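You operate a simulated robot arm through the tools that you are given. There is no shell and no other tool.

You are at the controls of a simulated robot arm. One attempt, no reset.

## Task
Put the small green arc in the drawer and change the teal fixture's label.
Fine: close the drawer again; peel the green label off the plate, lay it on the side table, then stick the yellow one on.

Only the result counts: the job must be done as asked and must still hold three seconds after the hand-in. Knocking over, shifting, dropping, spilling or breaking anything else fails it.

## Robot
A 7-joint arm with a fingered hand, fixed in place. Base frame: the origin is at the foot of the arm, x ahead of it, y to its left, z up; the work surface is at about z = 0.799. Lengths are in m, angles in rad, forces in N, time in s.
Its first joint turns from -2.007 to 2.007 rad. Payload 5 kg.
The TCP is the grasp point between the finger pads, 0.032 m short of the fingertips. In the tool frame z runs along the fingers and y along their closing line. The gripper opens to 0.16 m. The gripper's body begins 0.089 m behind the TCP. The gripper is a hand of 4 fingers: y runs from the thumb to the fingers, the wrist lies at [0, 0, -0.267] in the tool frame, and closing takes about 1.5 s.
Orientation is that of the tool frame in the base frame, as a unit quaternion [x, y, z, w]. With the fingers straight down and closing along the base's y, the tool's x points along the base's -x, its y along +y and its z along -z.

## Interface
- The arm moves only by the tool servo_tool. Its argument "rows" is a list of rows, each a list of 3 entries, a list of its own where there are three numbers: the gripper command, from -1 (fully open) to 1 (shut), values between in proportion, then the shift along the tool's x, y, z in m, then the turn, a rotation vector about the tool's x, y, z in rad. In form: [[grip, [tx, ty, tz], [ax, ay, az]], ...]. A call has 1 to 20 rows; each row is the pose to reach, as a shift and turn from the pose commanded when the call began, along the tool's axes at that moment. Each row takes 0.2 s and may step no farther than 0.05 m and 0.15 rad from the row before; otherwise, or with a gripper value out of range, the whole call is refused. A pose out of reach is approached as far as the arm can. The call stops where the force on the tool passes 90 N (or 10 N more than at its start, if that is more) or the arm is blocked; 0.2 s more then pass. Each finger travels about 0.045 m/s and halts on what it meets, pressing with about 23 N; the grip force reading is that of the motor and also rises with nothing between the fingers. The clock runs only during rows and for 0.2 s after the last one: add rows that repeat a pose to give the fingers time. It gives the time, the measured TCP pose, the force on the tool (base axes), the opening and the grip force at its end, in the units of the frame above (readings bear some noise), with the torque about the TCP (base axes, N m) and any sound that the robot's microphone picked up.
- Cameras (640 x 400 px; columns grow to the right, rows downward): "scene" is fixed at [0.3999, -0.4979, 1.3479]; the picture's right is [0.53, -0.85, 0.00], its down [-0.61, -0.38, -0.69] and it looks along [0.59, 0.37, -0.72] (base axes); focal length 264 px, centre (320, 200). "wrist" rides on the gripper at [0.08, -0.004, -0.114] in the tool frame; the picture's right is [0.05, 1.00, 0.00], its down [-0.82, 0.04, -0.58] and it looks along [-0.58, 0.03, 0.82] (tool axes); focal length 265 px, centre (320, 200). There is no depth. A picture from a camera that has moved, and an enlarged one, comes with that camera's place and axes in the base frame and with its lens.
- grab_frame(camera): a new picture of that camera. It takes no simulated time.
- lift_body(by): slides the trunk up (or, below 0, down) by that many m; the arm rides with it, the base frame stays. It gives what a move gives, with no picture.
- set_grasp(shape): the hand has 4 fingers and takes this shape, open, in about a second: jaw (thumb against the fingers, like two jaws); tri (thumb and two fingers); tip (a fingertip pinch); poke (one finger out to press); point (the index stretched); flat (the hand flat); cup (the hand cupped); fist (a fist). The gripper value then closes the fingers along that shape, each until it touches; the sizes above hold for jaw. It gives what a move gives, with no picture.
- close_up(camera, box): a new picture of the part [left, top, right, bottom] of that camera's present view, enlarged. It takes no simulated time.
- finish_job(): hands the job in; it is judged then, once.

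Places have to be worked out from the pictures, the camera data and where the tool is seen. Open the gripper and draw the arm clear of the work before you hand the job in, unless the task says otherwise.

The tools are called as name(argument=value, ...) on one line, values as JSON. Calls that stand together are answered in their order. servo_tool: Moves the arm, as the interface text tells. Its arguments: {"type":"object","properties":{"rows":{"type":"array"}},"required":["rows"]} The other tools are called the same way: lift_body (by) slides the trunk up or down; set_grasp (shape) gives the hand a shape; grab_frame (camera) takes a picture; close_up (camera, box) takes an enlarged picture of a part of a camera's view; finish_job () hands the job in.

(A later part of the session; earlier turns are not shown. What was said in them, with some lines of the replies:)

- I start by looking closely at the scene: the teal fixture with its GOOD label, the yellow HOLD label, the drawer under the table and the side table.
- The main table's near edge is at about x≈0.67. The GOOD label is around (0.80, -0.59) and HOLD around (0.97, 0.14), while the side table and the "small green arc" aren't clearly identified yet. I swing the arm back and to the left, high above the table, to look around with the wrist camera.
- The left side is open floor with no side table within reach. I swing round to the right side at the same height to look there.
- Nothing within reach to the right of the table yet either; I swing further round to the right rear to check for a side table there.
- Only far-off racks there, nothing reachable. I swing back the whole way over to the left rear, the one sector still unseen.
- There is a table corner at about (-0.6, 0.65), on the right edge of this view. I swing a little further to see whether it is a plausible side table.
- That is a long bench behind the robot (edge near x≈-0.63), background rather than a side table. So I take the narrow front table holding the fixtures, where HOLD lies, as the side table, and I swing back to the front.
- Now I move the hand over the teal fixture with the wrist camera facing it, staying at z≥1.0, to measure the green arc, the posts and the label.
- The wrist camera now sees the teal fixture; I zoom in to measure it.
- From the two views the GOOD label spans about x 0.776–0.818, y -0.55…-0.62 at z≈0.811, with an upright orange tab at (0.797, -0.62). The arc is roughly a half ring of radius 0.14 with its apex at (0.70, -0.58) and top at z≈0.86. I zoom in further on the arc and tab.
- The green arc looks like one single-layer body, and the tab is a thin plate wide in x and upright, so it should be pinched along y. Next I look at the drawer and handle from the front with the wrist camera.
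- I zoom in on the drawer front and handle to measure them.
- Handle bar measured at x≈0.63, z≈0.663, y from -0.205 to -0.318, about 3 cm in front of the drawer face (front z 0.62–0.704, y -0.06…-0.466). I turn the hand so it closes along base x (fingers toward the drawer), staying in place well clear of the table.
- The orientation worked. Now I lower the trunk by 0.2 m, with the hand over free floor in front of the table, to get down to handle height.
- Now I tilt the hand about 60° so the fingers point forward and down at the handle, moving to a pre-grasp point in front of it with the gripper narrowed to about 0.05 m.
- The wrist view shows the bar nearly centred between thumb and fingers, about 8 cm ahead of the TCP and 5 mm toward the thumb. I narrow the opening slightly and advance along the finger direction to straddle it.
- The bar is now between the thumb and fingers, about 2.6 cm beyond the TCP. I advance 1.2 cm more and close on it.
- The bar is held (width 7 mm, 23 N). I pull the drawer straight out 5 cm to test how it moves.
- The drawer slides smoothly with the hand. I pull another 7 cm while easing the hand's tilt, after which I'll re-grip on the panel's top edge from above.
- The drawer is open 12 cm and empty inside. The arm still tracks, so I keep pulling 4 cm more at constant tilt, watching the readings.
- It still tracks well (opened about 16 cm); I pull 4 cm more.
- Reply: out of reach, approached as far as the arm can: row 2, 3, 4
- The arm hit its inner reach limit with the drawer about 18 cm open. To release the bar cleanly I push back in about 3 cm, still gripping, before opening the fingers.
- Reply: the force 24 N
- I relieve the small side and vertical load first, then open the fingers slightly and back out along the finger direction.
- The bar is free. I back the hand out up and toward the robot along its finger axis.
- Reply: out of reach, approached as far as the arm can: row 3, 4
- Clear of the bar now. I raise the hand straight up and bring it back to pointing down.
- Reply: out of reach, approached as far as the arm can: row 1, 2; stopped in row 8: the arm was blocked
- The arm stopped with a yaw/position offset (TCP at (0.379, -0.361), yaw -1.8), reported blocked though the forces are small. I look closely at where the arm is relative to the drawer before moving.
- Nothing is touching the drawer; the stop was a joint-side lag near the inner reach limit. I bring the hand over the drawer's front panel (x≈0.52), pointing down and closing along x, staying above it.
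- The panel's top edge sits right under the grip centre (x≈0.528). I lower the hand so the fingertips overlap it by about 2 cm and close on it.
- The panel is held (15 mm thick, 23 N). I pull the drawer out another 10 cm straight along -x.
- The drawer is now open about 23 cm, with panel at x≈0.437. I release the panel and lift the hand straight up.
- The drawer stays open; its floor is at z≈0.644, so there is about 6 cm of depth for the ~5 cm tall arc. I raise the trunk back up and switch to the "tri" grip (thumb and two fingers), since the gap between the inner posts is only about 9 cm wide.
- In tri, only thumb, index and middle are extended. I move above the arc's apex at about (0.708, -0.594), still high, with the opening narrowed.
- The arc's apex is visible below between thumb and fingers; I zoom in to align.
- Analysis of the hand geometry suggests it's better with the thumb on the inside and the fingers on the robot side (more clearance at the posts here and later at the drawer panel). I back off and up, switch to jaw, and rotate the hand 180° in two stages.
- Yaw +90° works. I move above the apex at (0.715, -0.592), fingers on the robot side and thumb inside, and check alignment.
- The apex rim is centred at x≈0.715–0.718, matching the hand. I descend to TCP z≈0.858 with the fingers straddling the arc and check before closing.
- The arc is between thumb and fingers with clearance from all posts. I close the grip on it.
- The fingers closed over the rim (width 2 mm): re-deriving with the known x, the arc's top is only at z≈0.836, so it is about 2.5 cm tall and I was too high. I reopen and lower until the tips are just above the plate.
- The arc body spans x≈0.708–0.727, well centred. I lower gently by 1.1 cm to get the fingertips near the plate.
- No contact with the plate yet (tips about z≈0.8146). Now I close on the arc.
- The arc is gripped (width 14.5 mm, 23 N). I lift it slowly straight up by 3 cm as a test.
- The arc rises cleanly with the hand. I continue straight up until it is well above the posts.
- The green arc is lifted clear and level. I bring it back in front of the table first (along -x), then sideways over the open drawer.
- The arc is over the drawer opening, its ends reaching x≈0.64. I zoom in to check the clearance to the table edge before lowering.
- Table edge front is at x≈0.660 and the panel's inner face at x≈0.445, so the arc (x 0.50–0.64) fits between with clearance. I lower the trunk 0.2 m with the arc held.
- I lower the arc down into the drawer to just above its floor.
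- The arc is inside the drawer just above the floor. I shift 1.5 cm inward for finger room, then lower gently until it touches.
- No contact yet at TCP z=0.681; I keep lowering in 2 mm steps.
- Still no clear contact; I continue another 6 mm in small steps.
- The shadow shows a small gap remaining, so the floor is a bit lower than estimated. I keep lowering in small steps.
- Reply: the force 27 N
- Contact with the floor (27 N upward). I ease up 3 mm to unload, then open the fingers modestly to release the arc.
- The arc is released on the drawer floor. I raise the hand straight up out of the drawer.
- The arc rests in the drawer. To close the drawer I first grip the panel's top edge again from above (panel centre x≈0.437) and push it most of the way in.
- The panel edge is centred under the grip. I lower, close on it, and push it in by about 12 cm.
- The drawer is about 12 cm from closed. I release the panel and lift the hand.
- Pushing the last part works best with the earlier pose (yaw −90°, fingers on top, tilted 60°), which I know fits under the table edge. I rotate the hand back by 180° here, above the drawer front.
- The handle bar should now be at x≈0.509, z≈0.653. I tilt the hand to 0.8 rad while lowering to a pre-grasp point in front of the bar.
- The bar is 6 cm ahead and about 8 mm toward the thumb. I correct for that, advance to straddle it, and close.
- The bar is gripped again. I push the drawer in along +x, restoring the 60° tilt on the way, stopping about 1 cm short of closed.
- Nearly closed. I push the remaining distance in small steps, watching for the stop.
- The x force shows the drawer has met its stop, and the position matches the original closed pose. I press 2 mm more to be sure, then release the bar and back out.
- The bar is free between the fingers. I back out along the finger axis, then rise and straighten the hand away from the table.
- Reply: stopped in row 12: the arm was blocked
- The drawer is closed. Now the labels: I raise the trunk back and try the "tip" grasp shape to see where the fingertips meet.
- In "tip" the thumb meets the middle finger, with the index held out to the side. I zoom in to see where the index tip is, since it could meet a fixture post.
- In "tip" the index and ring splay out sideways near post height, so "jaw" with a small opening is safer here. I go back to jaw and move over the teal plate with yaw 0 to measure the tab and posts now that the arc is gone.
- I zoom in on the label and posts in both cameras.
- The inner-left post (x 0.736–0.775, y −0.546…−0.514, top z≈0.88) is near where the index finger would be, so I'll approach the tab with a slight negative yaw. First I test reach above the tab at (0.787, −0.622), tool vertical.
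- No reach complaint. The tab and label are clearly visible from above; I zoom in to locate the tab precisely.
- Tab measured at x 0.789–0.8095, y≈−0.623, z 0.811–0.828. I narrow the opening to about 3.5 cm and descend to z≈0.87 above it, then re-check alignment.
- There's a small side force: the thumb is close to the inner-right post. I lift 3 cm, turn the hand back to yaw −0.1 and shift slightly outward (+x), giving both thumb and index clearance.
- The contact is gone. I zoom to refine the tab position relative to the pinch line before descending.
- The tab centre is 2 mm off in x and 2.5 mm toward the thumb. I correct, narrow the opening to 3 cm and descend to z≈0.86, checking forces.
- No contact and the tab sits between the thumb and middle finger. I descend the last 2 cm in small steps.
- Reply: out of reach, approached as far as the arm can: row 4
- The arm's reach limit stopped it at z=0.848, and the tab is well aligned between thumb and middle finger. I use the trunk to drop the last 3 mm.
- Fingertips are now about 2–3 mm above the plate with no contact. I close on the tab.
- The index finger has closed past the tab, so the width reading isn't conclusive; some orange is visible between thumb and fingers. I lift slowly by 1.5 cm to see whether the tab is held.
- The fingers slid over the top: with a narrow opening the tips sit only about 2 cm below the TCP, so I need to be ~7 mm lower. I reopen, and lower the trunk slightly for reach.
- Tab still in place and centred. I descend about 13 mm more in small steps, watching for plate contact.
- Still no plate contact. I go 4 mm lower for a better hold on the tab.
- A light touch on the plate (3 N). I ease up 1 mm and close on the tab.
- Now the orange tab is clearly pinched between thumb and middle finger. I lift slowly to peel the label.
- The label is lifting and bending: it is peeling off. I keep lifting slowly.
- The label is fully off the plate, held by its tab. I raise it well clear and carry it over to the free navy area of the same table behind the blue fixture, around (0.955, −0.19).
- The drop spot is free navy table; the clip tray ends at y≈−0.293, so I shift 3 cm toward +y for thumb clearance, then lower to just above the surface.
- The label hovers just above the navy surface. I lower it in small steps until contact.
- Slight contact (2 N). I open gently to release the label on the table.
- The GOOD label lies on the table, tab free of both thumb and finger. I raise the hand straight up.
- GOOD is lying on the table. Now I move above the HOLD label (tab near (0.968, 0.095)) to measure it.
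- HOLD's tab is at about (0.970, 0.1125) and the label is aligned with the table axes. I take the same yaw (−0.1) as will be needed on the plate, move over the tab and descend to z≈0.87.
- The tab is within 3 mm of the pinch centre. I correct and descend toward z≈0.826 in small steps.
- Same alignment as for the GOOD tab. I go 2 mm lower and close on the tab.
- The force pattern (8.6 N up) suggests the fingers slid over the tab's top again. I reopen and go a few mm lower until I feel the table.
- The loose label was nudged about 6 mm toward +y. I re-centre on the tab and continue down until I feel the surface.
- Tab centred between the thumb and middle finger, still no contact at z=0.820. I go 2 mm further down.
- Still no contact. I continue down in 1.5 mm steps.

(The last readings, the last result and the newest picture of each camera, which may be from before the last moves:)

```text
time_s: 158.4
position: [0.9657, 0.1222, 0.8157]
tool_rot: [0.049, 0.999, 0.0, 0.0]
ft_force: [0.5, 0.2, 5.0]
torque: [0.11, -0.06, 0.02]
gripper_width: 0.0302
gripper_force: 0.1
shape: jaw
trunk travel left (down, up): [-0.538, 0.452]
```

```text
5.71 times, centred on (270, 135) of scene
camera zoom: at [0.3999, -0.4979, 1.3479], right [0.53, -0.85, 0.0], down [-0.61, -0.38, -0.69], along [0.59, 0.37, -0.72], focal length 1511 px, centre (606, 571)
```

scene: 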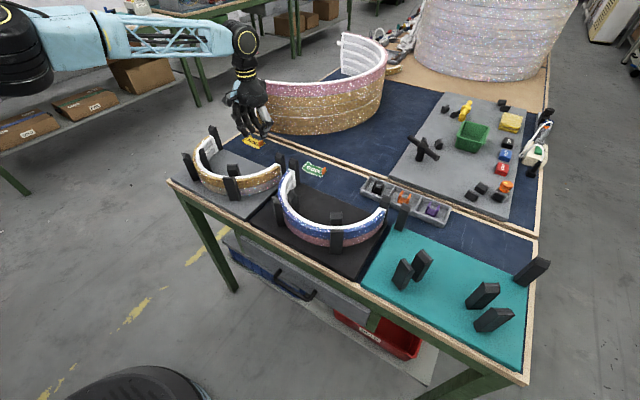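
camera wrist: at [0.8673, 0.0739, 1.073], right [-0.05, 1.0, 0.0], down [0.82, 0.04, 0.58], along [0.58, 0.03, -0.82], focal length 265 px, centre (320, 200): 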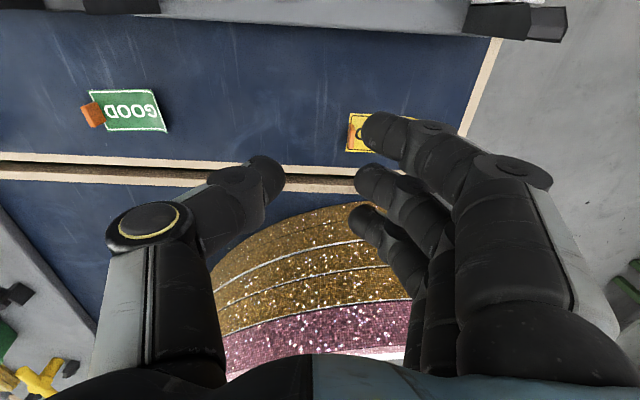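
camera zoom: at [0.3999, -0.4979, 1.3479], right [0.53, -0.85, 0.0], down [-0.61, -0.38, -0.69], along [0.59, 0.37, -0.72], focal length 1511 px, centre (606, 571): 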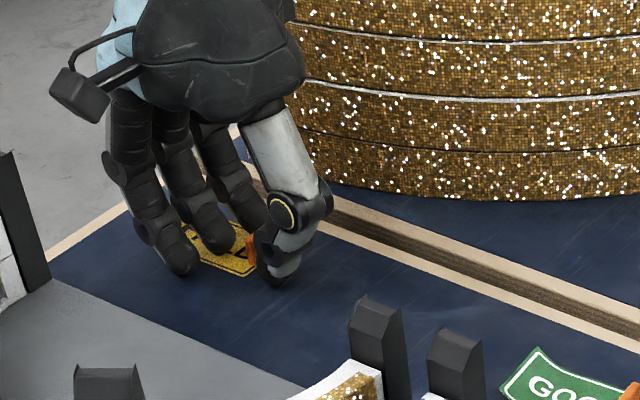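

Contact at TCP z≈0.816, so the table is about 1.75 cm below the TCP at this opening. I ease up 1 mm, shift 3 mm to centre on the tab, and close.

servo_tool(rows=[[0.62, [0.001, 0, -0.001], [0, 0, 0]], [0.62, [0.003, 0, -0.0012], [0, 0, 0]], [0.75, [0.003, 0, -0.0012], [0, 0, 0]], [0.85, [0.003, 0, -0.0012], [0, 0, 0]], [1, [0.003, 0, -0.0012], [0, 0, 0]], [1, [0.003, 0, -0.0012], [0, 0, 0]], [1, [0.003, 0, -0.0012], [0, 0, 0]]])

close_up(camera="wrist", box=[200, 60, 480, 240])

```text
time_s: 160.0
position: [0.9626, 0.1225, 0.8152]
tool_rot: [0.05, 0.999, 0.0, 0.0]
ft_force: [-0.8, -0.2, 1.6]
torque: [0.12, 0.01, 0.11]
gripper_width: 0.0001
gripper_force: 22.8
shape: jaw
trunk travel left (down, up): [-0.538, 0.452]
```

```text
2.22 times, centred on (340, 150) of wrist
camera zoom: at [0.8827, 0.1254, 0.9298], right [0.05, 1.0, 0.0], down [0.82, -0.04, 0.58], along [0.58, -0.03, -0.82], focal length 590 px, centre (276, 311)
```

zoom: 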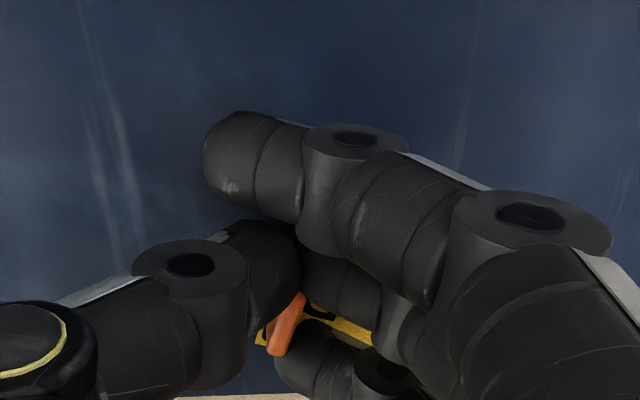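

The tab got pinched off-centre and the label twisted (my 3 mm correction went the wrong way). I reopen to re-centre.

servo_tool(rows=[[0.85, [0, 0, 0], [0, 0, 0]], [0.7, [0, 0, 0], [0, 0, 0]], [0.6, [0, 0, 0], [0, 0, 0]], [0.6, [0, 0, 0], [0, 0, 0]], [0.6, [0, 0, -0.01], [0, 0, 0]], [0.6, [0, 0, -0.03], [0, 0, 0]], [0.6, [0, 0, -0.05], [0, 0, 0]]])

grab_frame(camera="wrist")

close_up(camera="wrist", box=[200, 60, 480, 240])

close_up(camera="scene", box=[220, 100, 320, 170])

```text
time_s: 161.6
position: [0.9636, 0.1239, 0.8674]
tool_rot: [0.05, 0.999, 0.0, 0.0]
ft_force: [0.0, 0.6, -0.3]
torque: [0.01, 0.01, 0.03]
gripper_width: 0.0316
gripper_force: 0.1
shape: jaw
trunk travel left (down, up): [-0.538, 0.452]
```

```text
taken
camera wrist: at [0.8826, 0.1266, 0.9802], right [0.05, 1.0, 0.0], down [0.82, -0.04, 0.58], along [0.58, -0.03, -0.82], focal length 265 px, centre (320, 200)
```

wrist: 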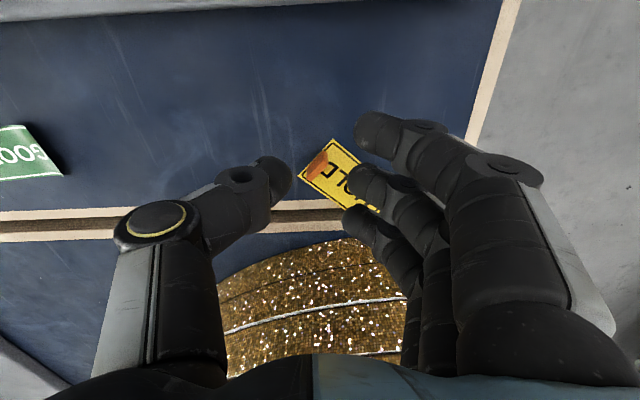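

```text
2.22 times, centred on (340, 150) of wrist
camera zoom: at [0.8826, 0.1266, 0.9802], right [0.05, 1.0, 0.0], down [0.82, -0.04, 0.58], along [0.58, -0.03, -0.82], focal length 590 px, centre (276, 311)
```

zoom: 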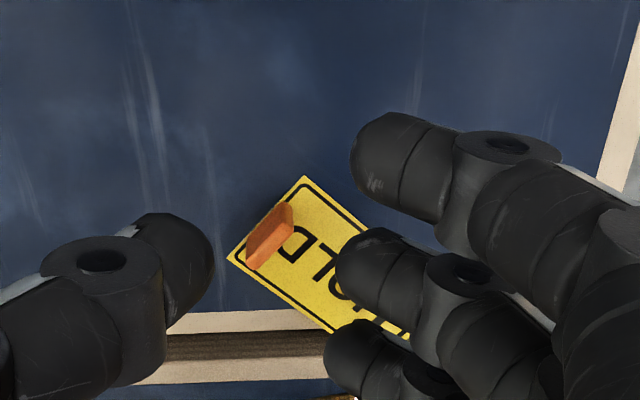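

```text
5.71 times, centred on (270, 135) of scene
camera zoom: at [0.3999, -0.4979, 1.3479], right [0.53, -0.85, 0.0], down [-0.61, -0.38, -0.69], along [0.59, 0.37, -0.72], focal length 1511 px, centre (606, 571)
```

zoom: 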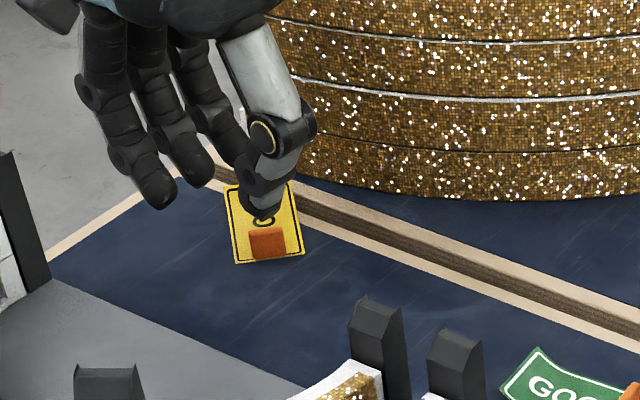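

The label has turned by about −0.59 rad, with its tab now centred near (0.9705, 0.1196). I rotate the hand to yaw −0.6 above it so the pinch axis matches the tab again, and re-check.

servo_tool(rows=[[0.6, [-0.0018, -0.0009, 0], [0, 0, 0.125]], [0.6, [-0.0037, -0.0018, 0], [0, 0, 0.25]], [0.6, [-0.0055, -0.0027, 0], [0, 0, 0.375]], [0.6, [-0.0073, -0.0036, 0], [0, 0, 0.5]], [0.6, [-0.0073, -0.0036, 0], [0, 0, 0.5]]])

grab_frame(camera="wrist")

close_up(camera="wrist", box=[200, 60, 480, 240])

close_up(camera="scene", box=[200, 60, 360, 180])

```text
time_s: 162.8
position: [0.9698, 0.1192, 0.8666]
tool_rot: [0.296, 0.955, 0.0, 0.0]
ft_force: [0.1, -0.2, -0.1]
torque: [-0.04, 0.01, 0.02]
gripper_width: 0.0315
gripper_force: 0.0
shape: jaw
trunk travel left (down, up): [-0.538, 0.452]
```

```text
taken
camera wrist: at [0.9014, 0.1594, 0.98], right [0.52, 0.85, 0.0], down [0.7, -0.43, 0.58], along [0.49, -0.3, -0.82], focal length 265 px, centre (320, 200)
```

wrist: 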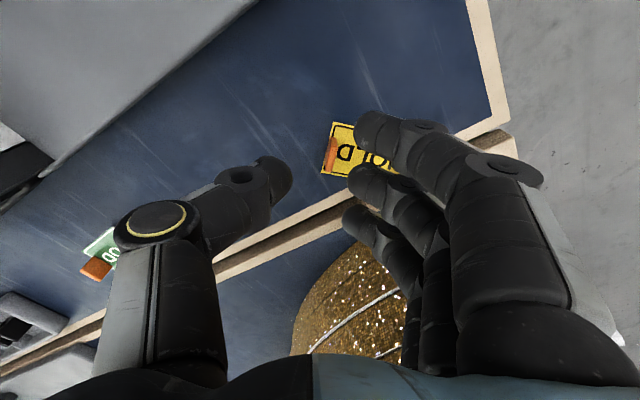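

```text
2.22 times, centred on (340, 150) of wrist
camera zoom: at [0.9014, 0.1594, 0.98], right [0.52, 0.85, 0.0], down [0.7, -0.43, 0.58], along [0.49, -0.3, -0.82], focal length 590 px, centre (276, 311)
```

zoom: 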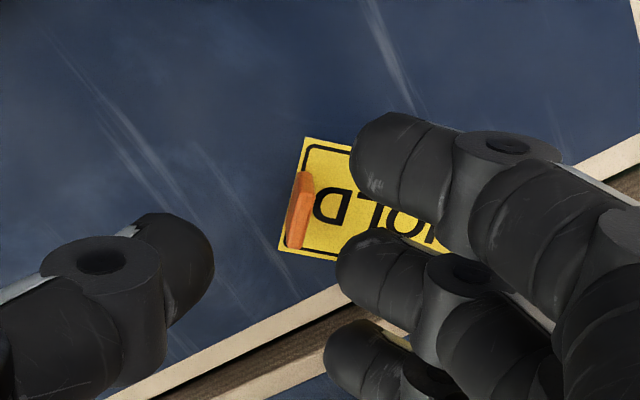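

```text
3.33 times, centred on (280, 120) of scene
camera zoom: at [0.3999, -0.4979, 1.3479], right [0.53, -0.85, 0.0], down [-0.61, -0.38, -0.69], along [0.59, 0.37, -0.72], focal length 882 px, centre (453, 467)
```

zoom: 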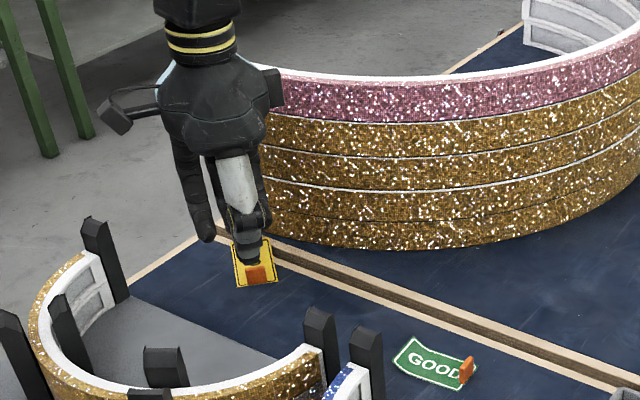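

The label is turned slightly more than the hand (~0.13 rad) and the tab is 7 mm toward the fingers. I correct both and look again.

servo_tool(rows=[[0.6, [0.0005, 0.0037, 0], [0, 0, 0.075]], [0.6, [0.001, 0.0074, 0], [0, 0, 0.15]], [0.6, [0.001, 0.0074, 0.015], [0, 0, 0.15]], [0.6, [0.001, 0.0074, 0.02], [0, 0, 0.15]]])

close_up(camera="wrist", box=[200, 60, 480, 240])

close_up(camera="scene", box=[220, 60, 320, 160])

```text
time_s: 163.8
position: [0.9731, 0.1248, 0.8453]
tool_rot: [0.367, 0.93, 0.001, 0.0]
ft_force: [0.3, 0.5, 0.1]
torque: [-0.05, -0.01, 0.0]
gripper_width: 0.0315
gripper_force: 0.0
shape: jaw
trunk travel left (down, up): [-0.538, 0.452]
```

```text
2.22 times, centred on (340, 150) of wrist
camera zoom: at [0.912, 0.1757, 0.9597], right [0.64, 0.77, 0.0], down [0.63, -0.53, 0.58], along [0.44, -0.37, -0.82], focal length 590 px, centre (276, 311)
```

zoom: 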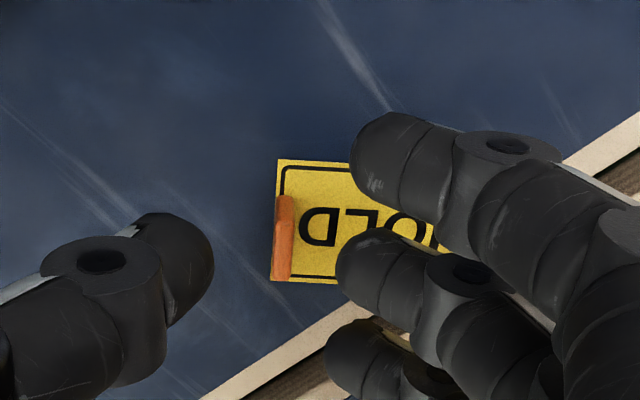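

```text
4.00 times, centred on (270, 110) of scene
camera zoom: at [0.3999, -0.4979, 1.3479], right [0.53, -0.85, 0.0], down [-0.61, -0.38, -0.69], along [0.59, 0.37, -0.72], focal length 1058 px, centre (520, 560)
```

zoom: 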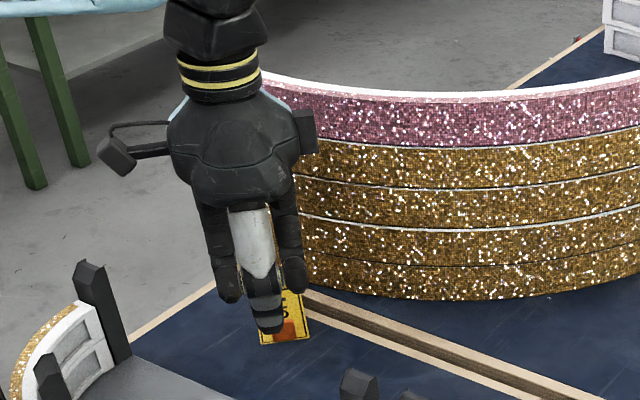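

Hand and label are now aligned (relative angle ≈0). Comparing with the successful GOOD pinch, the tab should sit slightly more toward +tool-x, so I shift 3 mm and descend to z≈0.8175.

servo_tool(rows=[[0.62, [-0.003, 0.002, 0.008], [0, 0, 0]], [0.62, [-0.003, 0.002, 0.016], [0, 0, 0]], [0.62, [-0.003, 0.002, 0.023], [0, 0, 0]], [0.62, [-0.003, 0.002, 0.0275], [0, 0, 0]], [0.62, [-0.003, 0.002, 0.0275], [0, 0, 0]]])

close_up(camera="wrist", box=[200, 60, 480, 240])

```text
time_s: 165.0
position: [0.9759, 0.125, 0.8185]
tool_rot: [0.367, 0.93, 0.0, 0.0]
ft_force: [-0.3, 0.5, 0.6]
torque: [0.0, -0.02, -0.02]
gripper_width: 0.0309
gripper_force: 0.0
shape: jaw
trunk travel left (down, up): [-0.538, 0.452]
```

```text
2.22 times, centred on (340, 150) of wrist
camera zoom: at [0.9151, 0.1747, 0.9327], right [0.64, 0.77, 0.0], down [0.63, -0.52, 0.58], along [0.44, -0.37, -0.82], focal length 590 px, centre (276, 311)
```

zoom: 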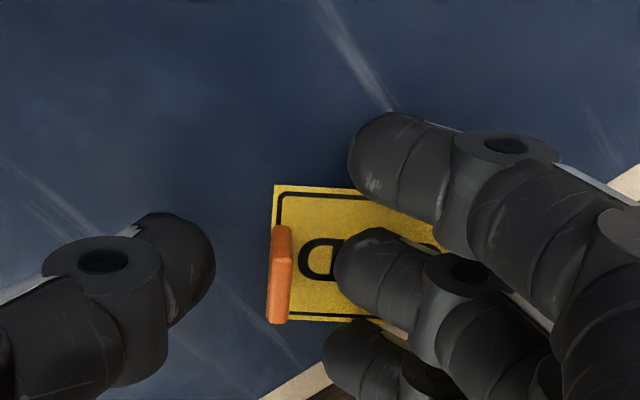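

Tab well placed between thumb and middle finger. I make a 1.5 mm trim, lower 1 mm, and close.

servo_tool(rows=[[0.62, [0.0015, 0.001, 0.001], [0, 0, 0]], [0.62, [0.0015, 0.001, 0.001], [0, 0, 0]], [0.75, [0.0015, 0.001, 0.001], [0, 0, 0]], [0.82, [0.0015, 0.001, 0.001], [0, 0, 0]], [0.9, [0.0015, 0.001, 0.001], [0, 0, 0]], [1, [0.0015, 0.001, 0.001], [0, 0, 0]], [1, [0.0015, 0.001, 0.001], [0, 0, 0]]])

close_up(camera="wrist", box=[200, 60, 480, 240])

```text
time_s: 166.6
position: [0.9761, 0.1257, 0.818]
tool_rot: [0.367, 0.93, 0.0, -0.001]
ft_force: [-0.8, -0.6, 0.9]
torque: [0.03, -0.05, 0.01]
gripper_width: 0.0
gripper_force: 22.7
shape: jaw
trunk travel left (down, up): [-0.538, 0.452]
```

```text
2.22 times, centred on (340, 150) of wrist
camera zoom: at [0.9148, 0.1765, 0.9321], right [0.64, 0.77, 0.0], down [0.63, -0.52, 0.58], along [0.44, -0.37, -0.82], focal length 590 px, centre (276, 311)
```

zoom: 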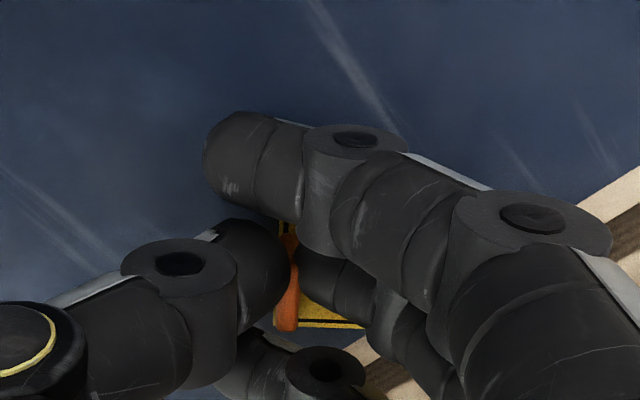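

The tab is now pinched at its middle, as with GOOD. I lift slowly.

servo_tool(rows=[[1, [0, 0, -0.004], [0, 0, 0]], [1, [0, 0, -0.01], [0, 0, 0]], [1, [0, 0, -0.018], [0, 0, 0]], [1, [0, 0, -0.03], [0, 0, 0]]])

close_up(camera="wrist", box=[200, 60, 480, 240])

close_up(camera="scene", box=[200, 60, 360, 180])

```text
time_s: 167.6
position: [0.9764, 0.1256, 0.8468]
tool_rot: [0.367, 0.93, 0.0, 0.0]
ft_force: [-0.8, -0.8, 0.1]
torque: [0.02, 0.02, -0.01]
gripper_width: 0.0
gripper_force: 23.0
shape: jaw
trunk travel left (down, up): [-0.538, 0.452]
```

```text
2.22 times, centred on (340, 150) of wrist
camera zoom: at [0.9155, 0.1764, 0.9613], right [0.64, 0.77, 0.0], down [0.63, -0.52, 0.58], along [0.44, -0.37, -0.82], focal length 590 px, centre (276, 311)
```

zoom: 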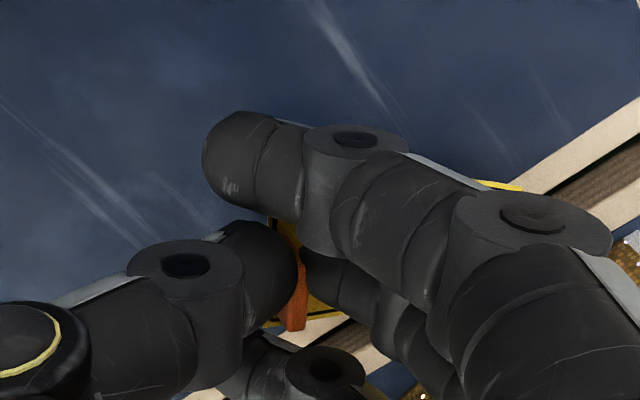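

```text
3.33 times, centred on (280, 120) of scene
camera zoom: at [0.3999, -0.4979, 1.3479], right [0.53, -0.85, 0.0], down [-0.61, -0.38, -0.69], along [0.59, 0.37, -0.72], focal length 882 px, centre (453, 467)
```

zoom: 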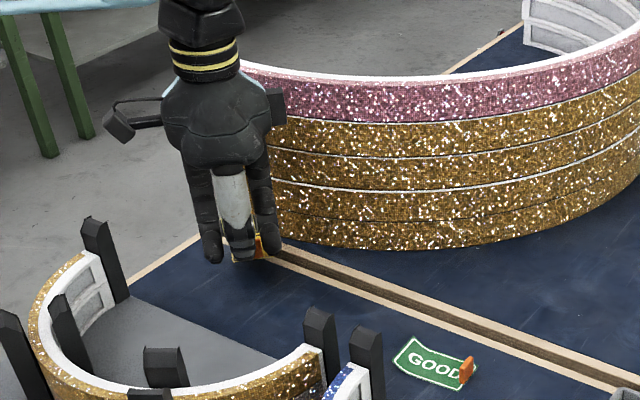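

HOLD is off the table and held. I raise it clear first.

servo_tool(rows=[[1, [0, 0, -0.02], [0, 0, 0]], [1, [0, 0, -0.045], [0, 0, 0]], [1, [0, 0, -0.075], [0, 0, 0]], [1, [0.01, 0, -0.105], [0, 0, 0]], [1, [0.02, 0, -0.125], [0, 0, 0]]])

grab_frame(camera="wrist")

close_up(camera="scene", box=[200, 40, 360, 180])

```text
time_s: 168.8
position: [0.9609, 0.1401, 0.9745]
tool_rot: [0.367, 0.93, 0.0, 0.0]
ft_force: [0.0, -0.5, 0.0]
torque: [0.0, 0.02, 0.04]
gripper_width: 0.0
gripper_force: 23.3
shape: jaw
trunk travel left (down, up): [-0.538, 0.452]
```

```text
taken
camera wrist: at [0.8993, 0.1911, 1.0869], right [0.64, 0.77, 0.0], down [0.63, -0.52, 0.58], along [0.44, -0.37, -0.82], focal length 265 px, centre (320, 200)
```

wrist: 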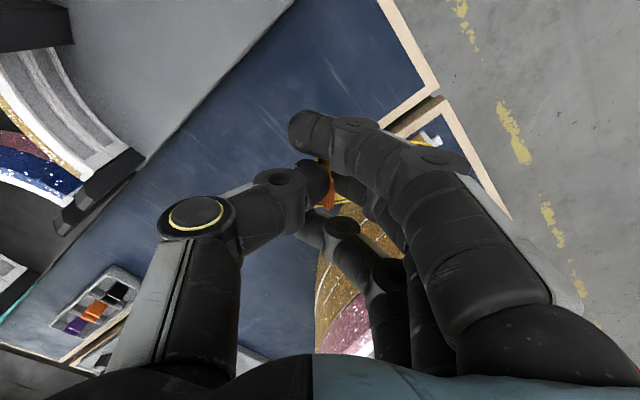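

```text
2.86 times, centred on (280, 110) of scene
camera zoom: at [0.3999, -0.4979, 1.3479], right [0.53, -0.85, 0.0], down [-0.61, -0.38, -0.69], along [0.59, 0.37, -0.72], focal length 756 px, centre (434, 457)
```

zoom: 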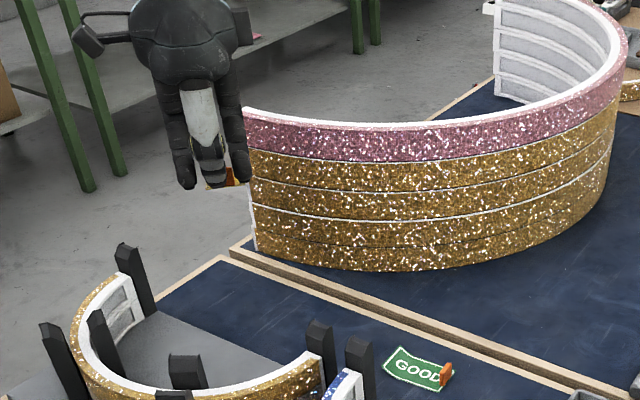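

I carry HOLD across to above the teal plate, turning the hand back to yaw −0.1 on the way.

servo_tool(rows=[[1, [-0.0218, -0.0377, 0], [0, 0, -0.0361]], [1, [-0.0435, -0.0754, 0], [0, 0, -0.0722]], [1, [-0.0653, -0.1132, 0], [0, 0, -0.1083]], [1, [-0.0871, -0.1509, 0], [0, 0, -0.1444]], [1, [-0.1089, -0.1886, 0], [0, 0, -0.1806]], [1, [-0.1306, -0.2263, 0], [0, 0, -0.2167]], [1, [-0.1524, -0.2641, 0], [0, 0, -0.2528]], [1, [-0.1742, -0.3018, 0], [0, 0, -0.2889]], [1, [-0.196, -0.3395, 0], [0, 0, -0.325]], [1, [-0.2177, -0.3772, 0], [0, 0, -0.3611]], [1, [-0.2395, -0.4149, 0], [0, 0, -0.3972]], [1, [-0.2613, -0.4527, 0], [0, 0, -0.4333]], [1, [-0.283, -0.4904, 0], [0, 0, -0.4694]], [1, [-0.3048, -0.5281, 0], [0, 0, -0.5056]], [1, [-0.3266, -0.5658, 0], [0, 0, -0.5417]], [1, [-0.3484, -0.6036, 0], [0, 0, -0.5778]], [1, [-0.3701, -0.6413, 0], [0, 0, -0.6139]], [1, [-0.3919, -0.679, 0], [0, 0, -0.65]], [1, [-0.3919, -0.679, 0], [0, 0, -0.65]]])

grab_frame(camera="wrist")

close_up(camera="scene", box=[380, 170, 560, 310])

```text
time_s: 172.8
position: [0.7874, -0.6236, 0.9722]
tool_rot: [0.049, 0.999, -0.001, 0.0]
ft_force: [-0.7, 0.7, -1.0]
torque: [-0.01, -0.02, 0.02]
gripper_width: 0.0003
gripper_force: 22.9
shape: jaw
trunk travel left (down, up): [-0.538, 0.452]
```

```text
taken
camera wrist: at [0.7072, -0.6203, 1.0862], right [0.05, 1.0, 0.0], down [0.82, -0.04, 0.58], along [0.58, -0.03, -0.82], focal length 265 px, centre (320, 200)
```

wrist: 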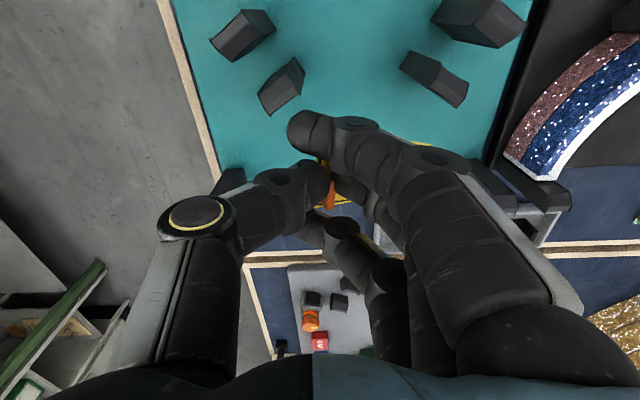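

```text
2.86 times, centred on (470, 240) of scene
camera zoom: at [0.3999, -0.4979, 1.3479], right [0.53, -0.85, 0.0], down [-0.61, -0.38, -0.69], along [0.59, 0.37, -0.72], focal length 756 px, centre (-109, 86)
```

zoom: 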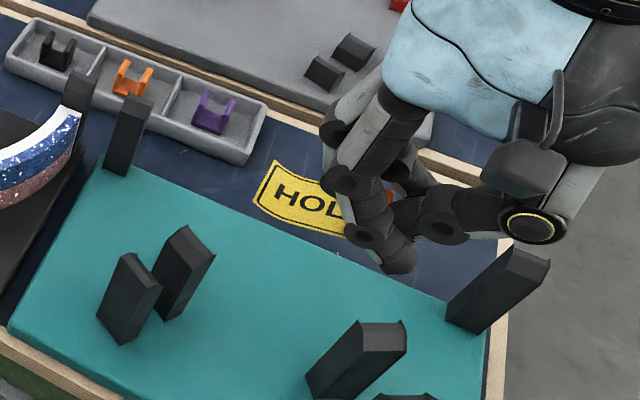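

HOLD hangs nicely aligned above the plate. I descend with a small (+5, +5 mm) offset so the closed index finger clears the inner-right post.

servo_tool(rows=[[1, [-0.004, 0.003, 0.015], [0, 0, 0]], [1, [-0.0071, 0.0053, 0.035], [0, 0, 0]], [1, [-0.0071, 0.0053, 0.055], [0, 0, 0]], [1, [-0.0071, 0.0053, 0.07], [0, 0, 0]], [1, [-0.0071, 0.0053, 0.07], [0, 0, 0]]])

grab_frame(camera="wrist")

close_up(camera="wrist", box=[200, 60, 480, 240])

close_up(camera="scene", box=[400, 200, 540, 310])

```text
time_s: 174.0
position: [0.7946, -0.6211, 0.9011]
tool_rot: [0.049, 0.999, -0.001, 0.0]
ft_force: [0.8, -0.1, -0.1]
torque: [-0.04, 0.0, 0.01]
gripper_width: 0.0
gripper_force: 23.0
shape: jaw
trunk travel left (down, up): [-0.538, 0.452]
```

```text
taken
camera wrist: at [0.7142, -0.6169, 1.0151], right [0.05, 1.0, 0.0], down [0.82, -0.04, 0.58], along [0.58, -0.03, -0.82], focal length 265 px, centre (320, 200)
```

wrist: 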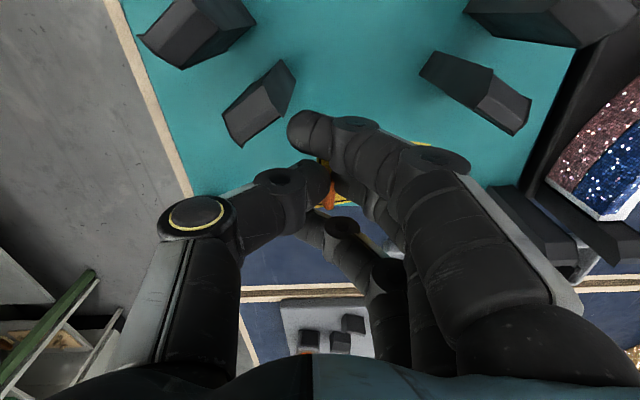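

```text
2.22 times, centred on (340, 150) of wrist
camera zoom: at [0.7142, -0.6169, 1.0151], right [0.05, 1.0, 0.0], down [0.82, -0.04, 0.58], along [0.58, -0.03, -0.82], focal length 590 px, centre (276, 311)
```

zoom: 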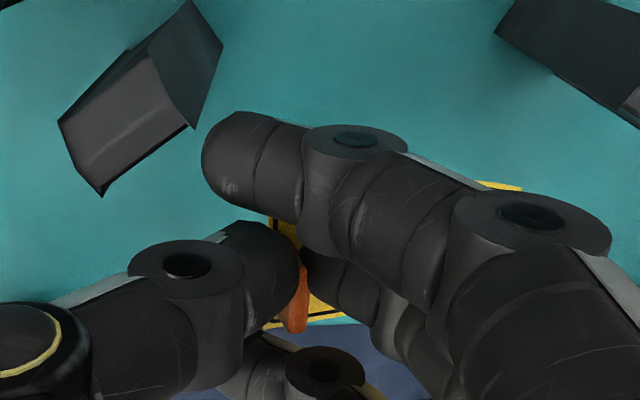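

```text
3.64 times, centred on (470, 255) of scene
camera zoom: at [0.3999, -0.4979, 1.3479], right [0.53, -0.85, 0.0], down [-0.61, -0.38, -0.69], along [0.59, 0.37, -0.72], focal length 962 px, centre (-226, 0)
```

zoom: 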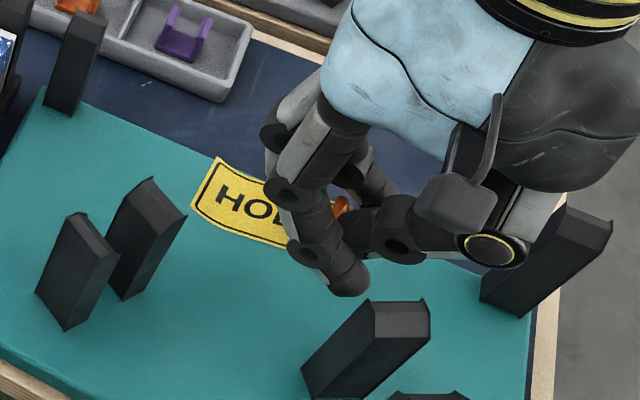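

Clear of the posts. I descend further to z≈0.85 and check.

servo_tool(rows=[[1, [0, 0, 0.015], [0, 0, 0]], [1, [0, 0, 0.03], [0, 0, 0]], [1, [0, 0, 0.042], [0, 0, 0]], [1, [0, 0, 0.05], [0, 0, 0]]])

close_up(camera="wrist", box=[200, 60, 480, 240])

close_up(camera="scene", box=[400, 200, 540, 310])

```text
time_s: 175.0
position: [0.7946, -0.6211, 0.8517]
tool_rot: [0.051, 0.999, 0.001, 0.0]
ft_force: [0.7, -0.2, 1.0]
torque: [0.05, -0.03, 0.03]
gripper_width: 0.0002
gripper_force: 22.7
shape: jaw
trunk travel left (down, up): [-0.538, 0.452]
```

```text
2.22 times, centred on (340, 150) of wrist
camera zoom: at [0.7136, -0.6171, 0.9663], right [0.05, 1.0, 0.0], down [0.82, -0.04, 0.58], along [0.58, -0.03, -0.82], focal length 590 px, centre (276, 311)
```

zoom: 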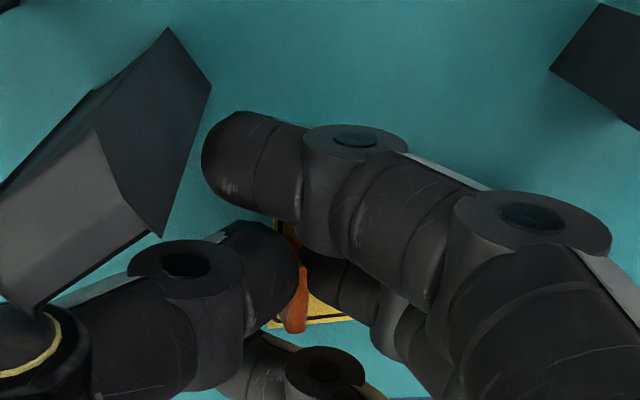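

```text
3.64 times, centred on (470, 255) of scene
camera zoom: at [0.3999, -0.4979, 1.3479], right [0.53, -0.85, 0.0], down [-0.61, -0.38, -0.69], along [0.59, 0.37, -0.72], focal length 962 px, centre (-226, 0)
```

zoom: 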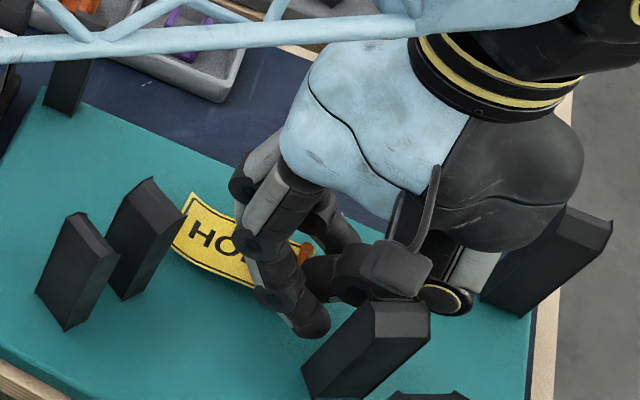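

Clearance to the post is fine. I lower the label onto the plate in small steps until it presses.

servo_tool(rows=[[1, [0, 0, 0.005], [0, 0, 0]], [1, [0, 0, 0.009], [0, 0, 0]], [1, [0, 0, 0.012], [0, 0, 0]], [1, [0, 0, 0.014], [0, 0, 0]]])

close_up(camera="scene", box=[400, 200, 540, 310])

```text
time_s: 176.0
position: [0.7942, -0.6207, 0.8374]
tool_rot: [0.049, 0.999, 0.0, 0.0]
ft_force: [-0.7, -0.1, 2.6]
torque: [0.12, -0.01, -0.01]
gripper_width: 0.0
gripper_force: 23.0
shape: jaw
trunk travel left (down, up): [-0.538, 0.452]
```

```text
3.64 times, centred on (470, 255) of scene
camera zoom: at [0.3999, -0.4979, 1.3479], right [0.53, -0.85, 0.0], down [-0.61, -0.38, -0.69], along [0.59, 0.37, -0.72], focal length 962 px, centre (-226, 0)
```

zoom: 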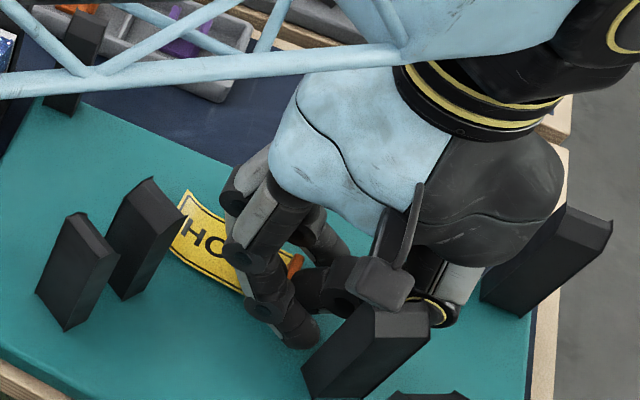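

Touching (2.6 N). I press a little further to get the adhesive onto the plate.

servo_tool(rows=[[1, [0, 0, 0.0015], [0, 0, 0]], [1, [0, 0, 0.003], [0, 0, 0]], [1, [0, 0, 0.004], [0, 0, 0]], [1, [0, 0, 0.004], [0, 0, 0]]])

close_up(camera="scene", box=[400, 200, 540, 310])

```text
time_s: 177.0
position: [0.7934, -0.6205, 0.8349]
tool_rot: [0.05, 0.999, 0.0, 0.0]
ft_force: [-0.3, -0.2, 10.1]
torque: [0.24, -0.03, -0.03]
gripper_width: 0.0
gripper_force: 23.0
shape: jaw
trunk travel left (down, up): [-0.538, 0.452]
```

```text
3.64 times, centred on (470, 255) of scene
camera zoom: at [0.3999, -0.4979, 1.3479], right [0.53, -0.85, 0.0], down [-0.61, -0.38, -0.69], along [0.59, 0.37, -0.72], focal length 962 px, centre (-226, 0)
```

zoom: 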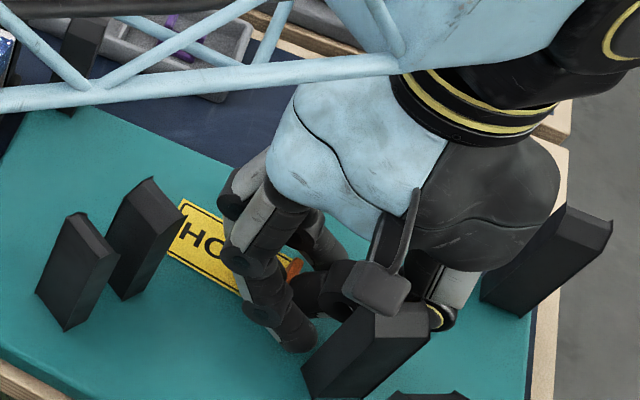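

The label now looks flat on the plate (stuck). I open the fingers gently without lifting first.

servo_tool(rows=[[0.95, [0, 0, -0.0005], [0, 0, 0]], [0.88, [0, 0, -0.001], [0, 0, 0]], [0.8, [0, 0, -0.0015], [0, 0, 0]], [0.7, [0, 0, -0.002], [0, 0, 0]], [0.62, [0, 0, -0.0025], [0, 0, 0]], [0.62, [0, 0, -0.003], [0, 0, 0]], [0.62, [0, 0, -0.003], [0, 0, 0]]])

close_up(camera="wrist", box=[200, 60, 480, 240])

close_up(camera="scene", box=[400, 200, 540, 310])

```text
time_s: 178.6
position: [0.7946, -0.6196, 0.8367]
tool_rot: [0.049, 0.999, 0.0, -0.001]
ft_force: [0.3, -0.1, 0.1]
torque: [0.02, -0.01, -0.02]
gripper_width: 0.0295
gripper_force: 0.1
shape: jaw
trunk travel left (down, up): [-0.538, 0.452]
```

```text
2.22 times, centred on (340, 150) of wrist
camera zoom: at [0.7132, -0.6171, 0.9517], right [0.05, 1.0, 0.0], down [0.82, -0.04, 0.58], along [0.58, -0.03, -0.82], focal length 590 px, centre (276, 311)
```

zoom: 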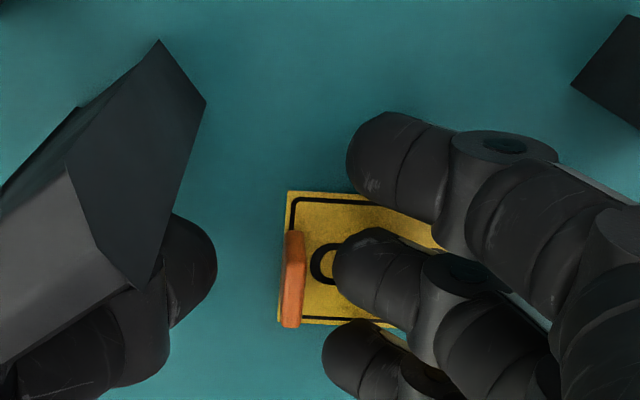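

```text
3.64 times, centred on (470, 255) of scene
camera zoom: at [0.3999, -0.4979, 1.3479], right [0.53, -0.85, 0.0], down [-0.61, -0.38, -0.69], along [0.59, 0.37, -0.72], focal length 962 px, centre (-226, 0)
```

zoom: 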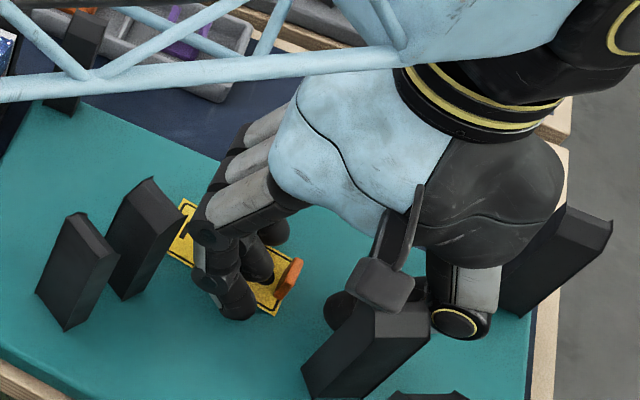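

The tab is free and the label lies flat. I raise the hand straight up.

servo_tool(rows=[[0.62, [0, 0, -0.006], [0, 0, 0]], [0.62, [0, 0, -0.015], [0, 0, 0]], [0.62, [0, 0, -0.03], [0, 0, 0]], [0.62, [0, 0, -0.05], [0, 0, 0]], [0.62, [0, 0, -0.08], [0, 0, 0]], [0.62, [0, 0, -0.12], [0, 0, 0]]])

grab_frame(camera="wrist")

close_up(camera="scene", box=[390, 210, 550, 330])

```text
time_s: 180.0
position: [0.7932, -0.6199, 0.9591]
tool_rot: [0.05, 0.999, 0.0, 0.0]
ft_force: [0.1, -0.5, 0.1]
torque: [0.01, 0.0, -0.05]
gripper_width: 0.0299
gripper_force: 0.1
shape: jaw
trunk travel left (down, up): [-0.538, 0.452]
```

```text
taken
camera wrist: at [0.7128, -0.6171, 1.072], right [0.05, 1.0, 0.0], down [0.82, -0.04, 0.58], along [0.58, -0.03, -0.82], focal length 265 px, centre (320, 200)
```

wrist: 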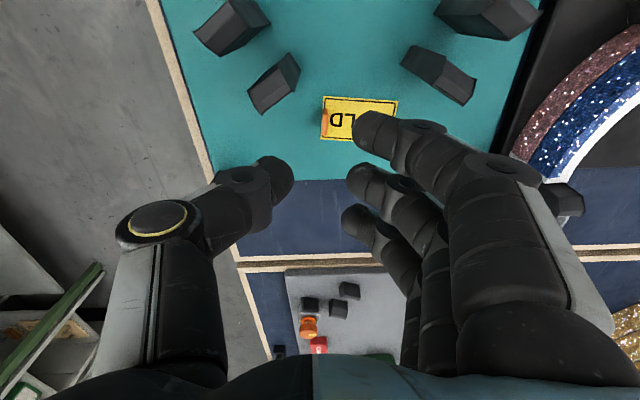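

```text
3.33 times, centred on (470, 270) of scene
camera zoom: at [0.3999, -0.4979, 1.3479], right [0.53, -0.85, 0.0], down [-0.61, -0.38, -0.69], along [0.59, 0.37, -0.72], focal length 882 px, centre (-180, -33)
```

zoom: 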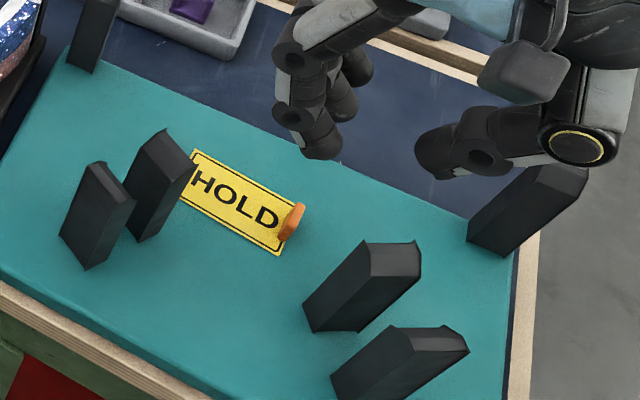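

HOLD lies flat on the teal plate in the label spot, about 1 cm from where GOOD was. I open the gripper, raise the arm and draw it back clear of the table.

servo_tool(rows=[[0.4, [0, 0, -0.04], [0, 0, 0]], [0.2, [0, 0, -0.08], [0, 0, 0]], [0, [0, 0, -0.12], [0, 0, 0]], [-0.2, [0.0229, 0.0346, -0.14], [0, 0, -0.007]], [-0.4, [0.0458, 0.0691, -0.14], [0, 0, -0.013]], [-0.6, [0.0687, 0.1037, -0.14], [0, 0, -0.02]], [-0.8, [0.0916, 0.1382, -0.14], [0, 0, -0.027]], [-1, [0.1145, 0.1728, -0.14], [0, 0, -0.033]], [-1, [0.1374, 0.2073, -0.14], [0, 0, -0.04]], [-1, [0.1603, 0.2419, -0.14], [0, 0, -0.047]], [-1, [0.1832, 0.2764, -0.14], [0, 0, -0.053]], [-1, [0.2061, 0.311, -0.14], [0, 0, -0.06]], [-1, [0.229, 0.3455, -0.14], [0, 0, -0.067]], [-1, [0.2519, 0.3801, -0.14], [0, 0, -0.073]], [-1, [0.2748, 0.4146, -0.14], [0, 0, -0.08]], [-1, [0.2977, 0.4492, -0.14], [0, 0, -0.087]], [-1, [0.3206, 0.4837, -0.14], [0, 0, -0.093]], [-1, [0.3435, 0.5183, -0.14], [0, 0, -0.1]]])

grab_frame(camera="scene")

close_up(camera="scene", box=[360, 200, 560, 325])

close_up(camera="scene", box=[200, 220, 440, 370])

close_up(camera="scene", box=[220, 100, 440, 240])

```text
time_s: 183.8
position: [0.5029, -0.0677, 1.0992]
tool_rot: [0.0, 1.0, 0.0, 0.0]
ft_force: [-0.3, 0.8, -0.4]
torque: [0.0, -0.04, 0.0]
gripper_width: 0.1598
gripper_force: 0.0
shape: jaw
out of reach, approached as far as the arm can: row 2, 3
trunk travel left (down, up): [-0.538, 0.452]
```

```text
taken
```

scene: 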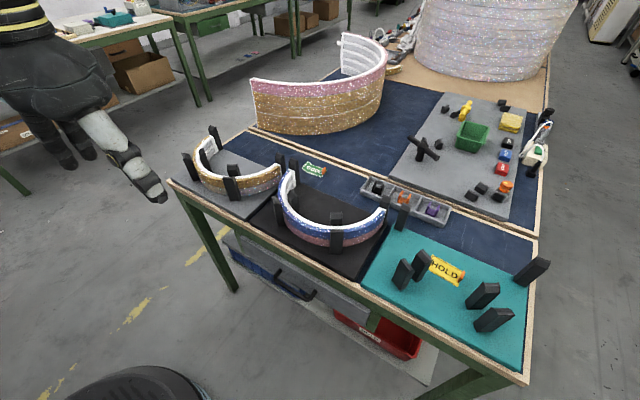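

```text
3.20 times, centred on (460, 262) of scene
camera zoom: at [0.3999, -0.4979, 1.3479], right [0.53, -0.85, 0.0], down [-0.61, -0.38, -0.69], along [0.59, 0.37, -0.72], focal length 846 px, centre (-128, 0)
```

zoom: 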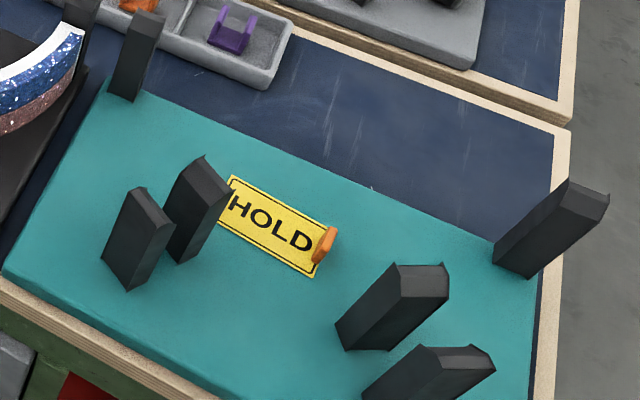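

```text
2.67 times, centred on (320, 295) of scene
camera zoom: at [0.3999, -0.4979, 1.3479], right [0.53, -0.85, 0.0], down [-0.61, -0.38, -0.69], along [0.59, 0.37, -0.72], focal length 705 px, centre (320, -53)
```

zoom: 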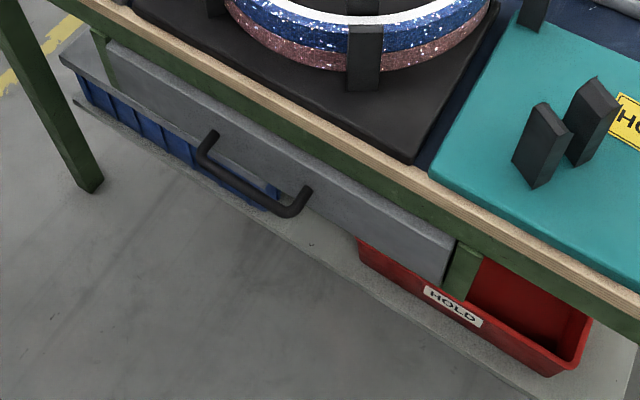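

```text
2.86 times, centred on (330, 170) of scene
camera zoom: at [0.3999, -0.4979, 1.3479], right [0.53, -0.85, 0.0], down [-0.61, -0.38, -0.69], along [0.59, 0.37, -0.72], focal length 756 px, centre (291, 286)
```

zoom: 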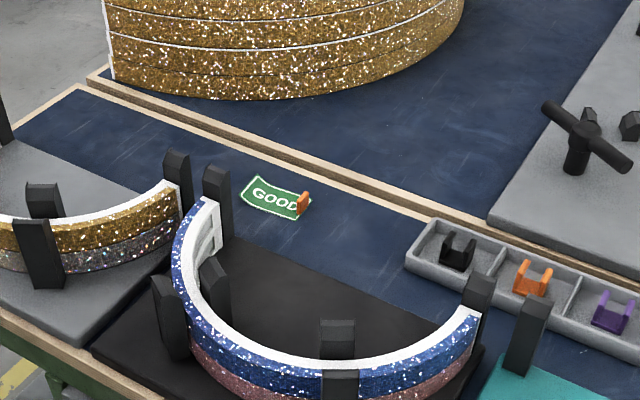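

Everything checks out against the first pictures:
- **Drawer:** closed flush, with the green arc inside.
- **GOOD label:** lying on the side table.
- **HOLD label:** flat on the teal plate.
- **Other objects:** posts, other arcs, tray and bins have not moved.

The gripper is open and the arm is clear, so I hand the job in.

finish_job()

```text
The job is handed in.
```

I put the small green arc in the drawer and changed the teal fixture's label. I checked the result in the camera pictures and handed the job in. I don't have the judging result.

- **Drawer:** the green arc lies on the drawer floor. The drawer is closed again, with its front and handle where they were at the start.
- **Green label (GOOD):** I peeled it off the plate by its tab and laid it behind the blue fixture. I took the narrow table that holds the fixtures to be "the side table". Nothing in the scene is marked as that, and I found no other likely table within reach.
- **Yellow label (HOLD):** it is stuck flat on the teal plate, about 1 cm from where the green one was and turned by a few degrees. I left that offset on purpose, because otherwise the hand would have hit a post.

While I was picking it up, the loose yellow label shifted and turned before I got a good grip. While lining up on the green label, the hand also lightly touched a post on the teal fixture. The other arcs, posts, tray and bins look unmoved. The gripper is open and the arm is drawn back clear of the table.
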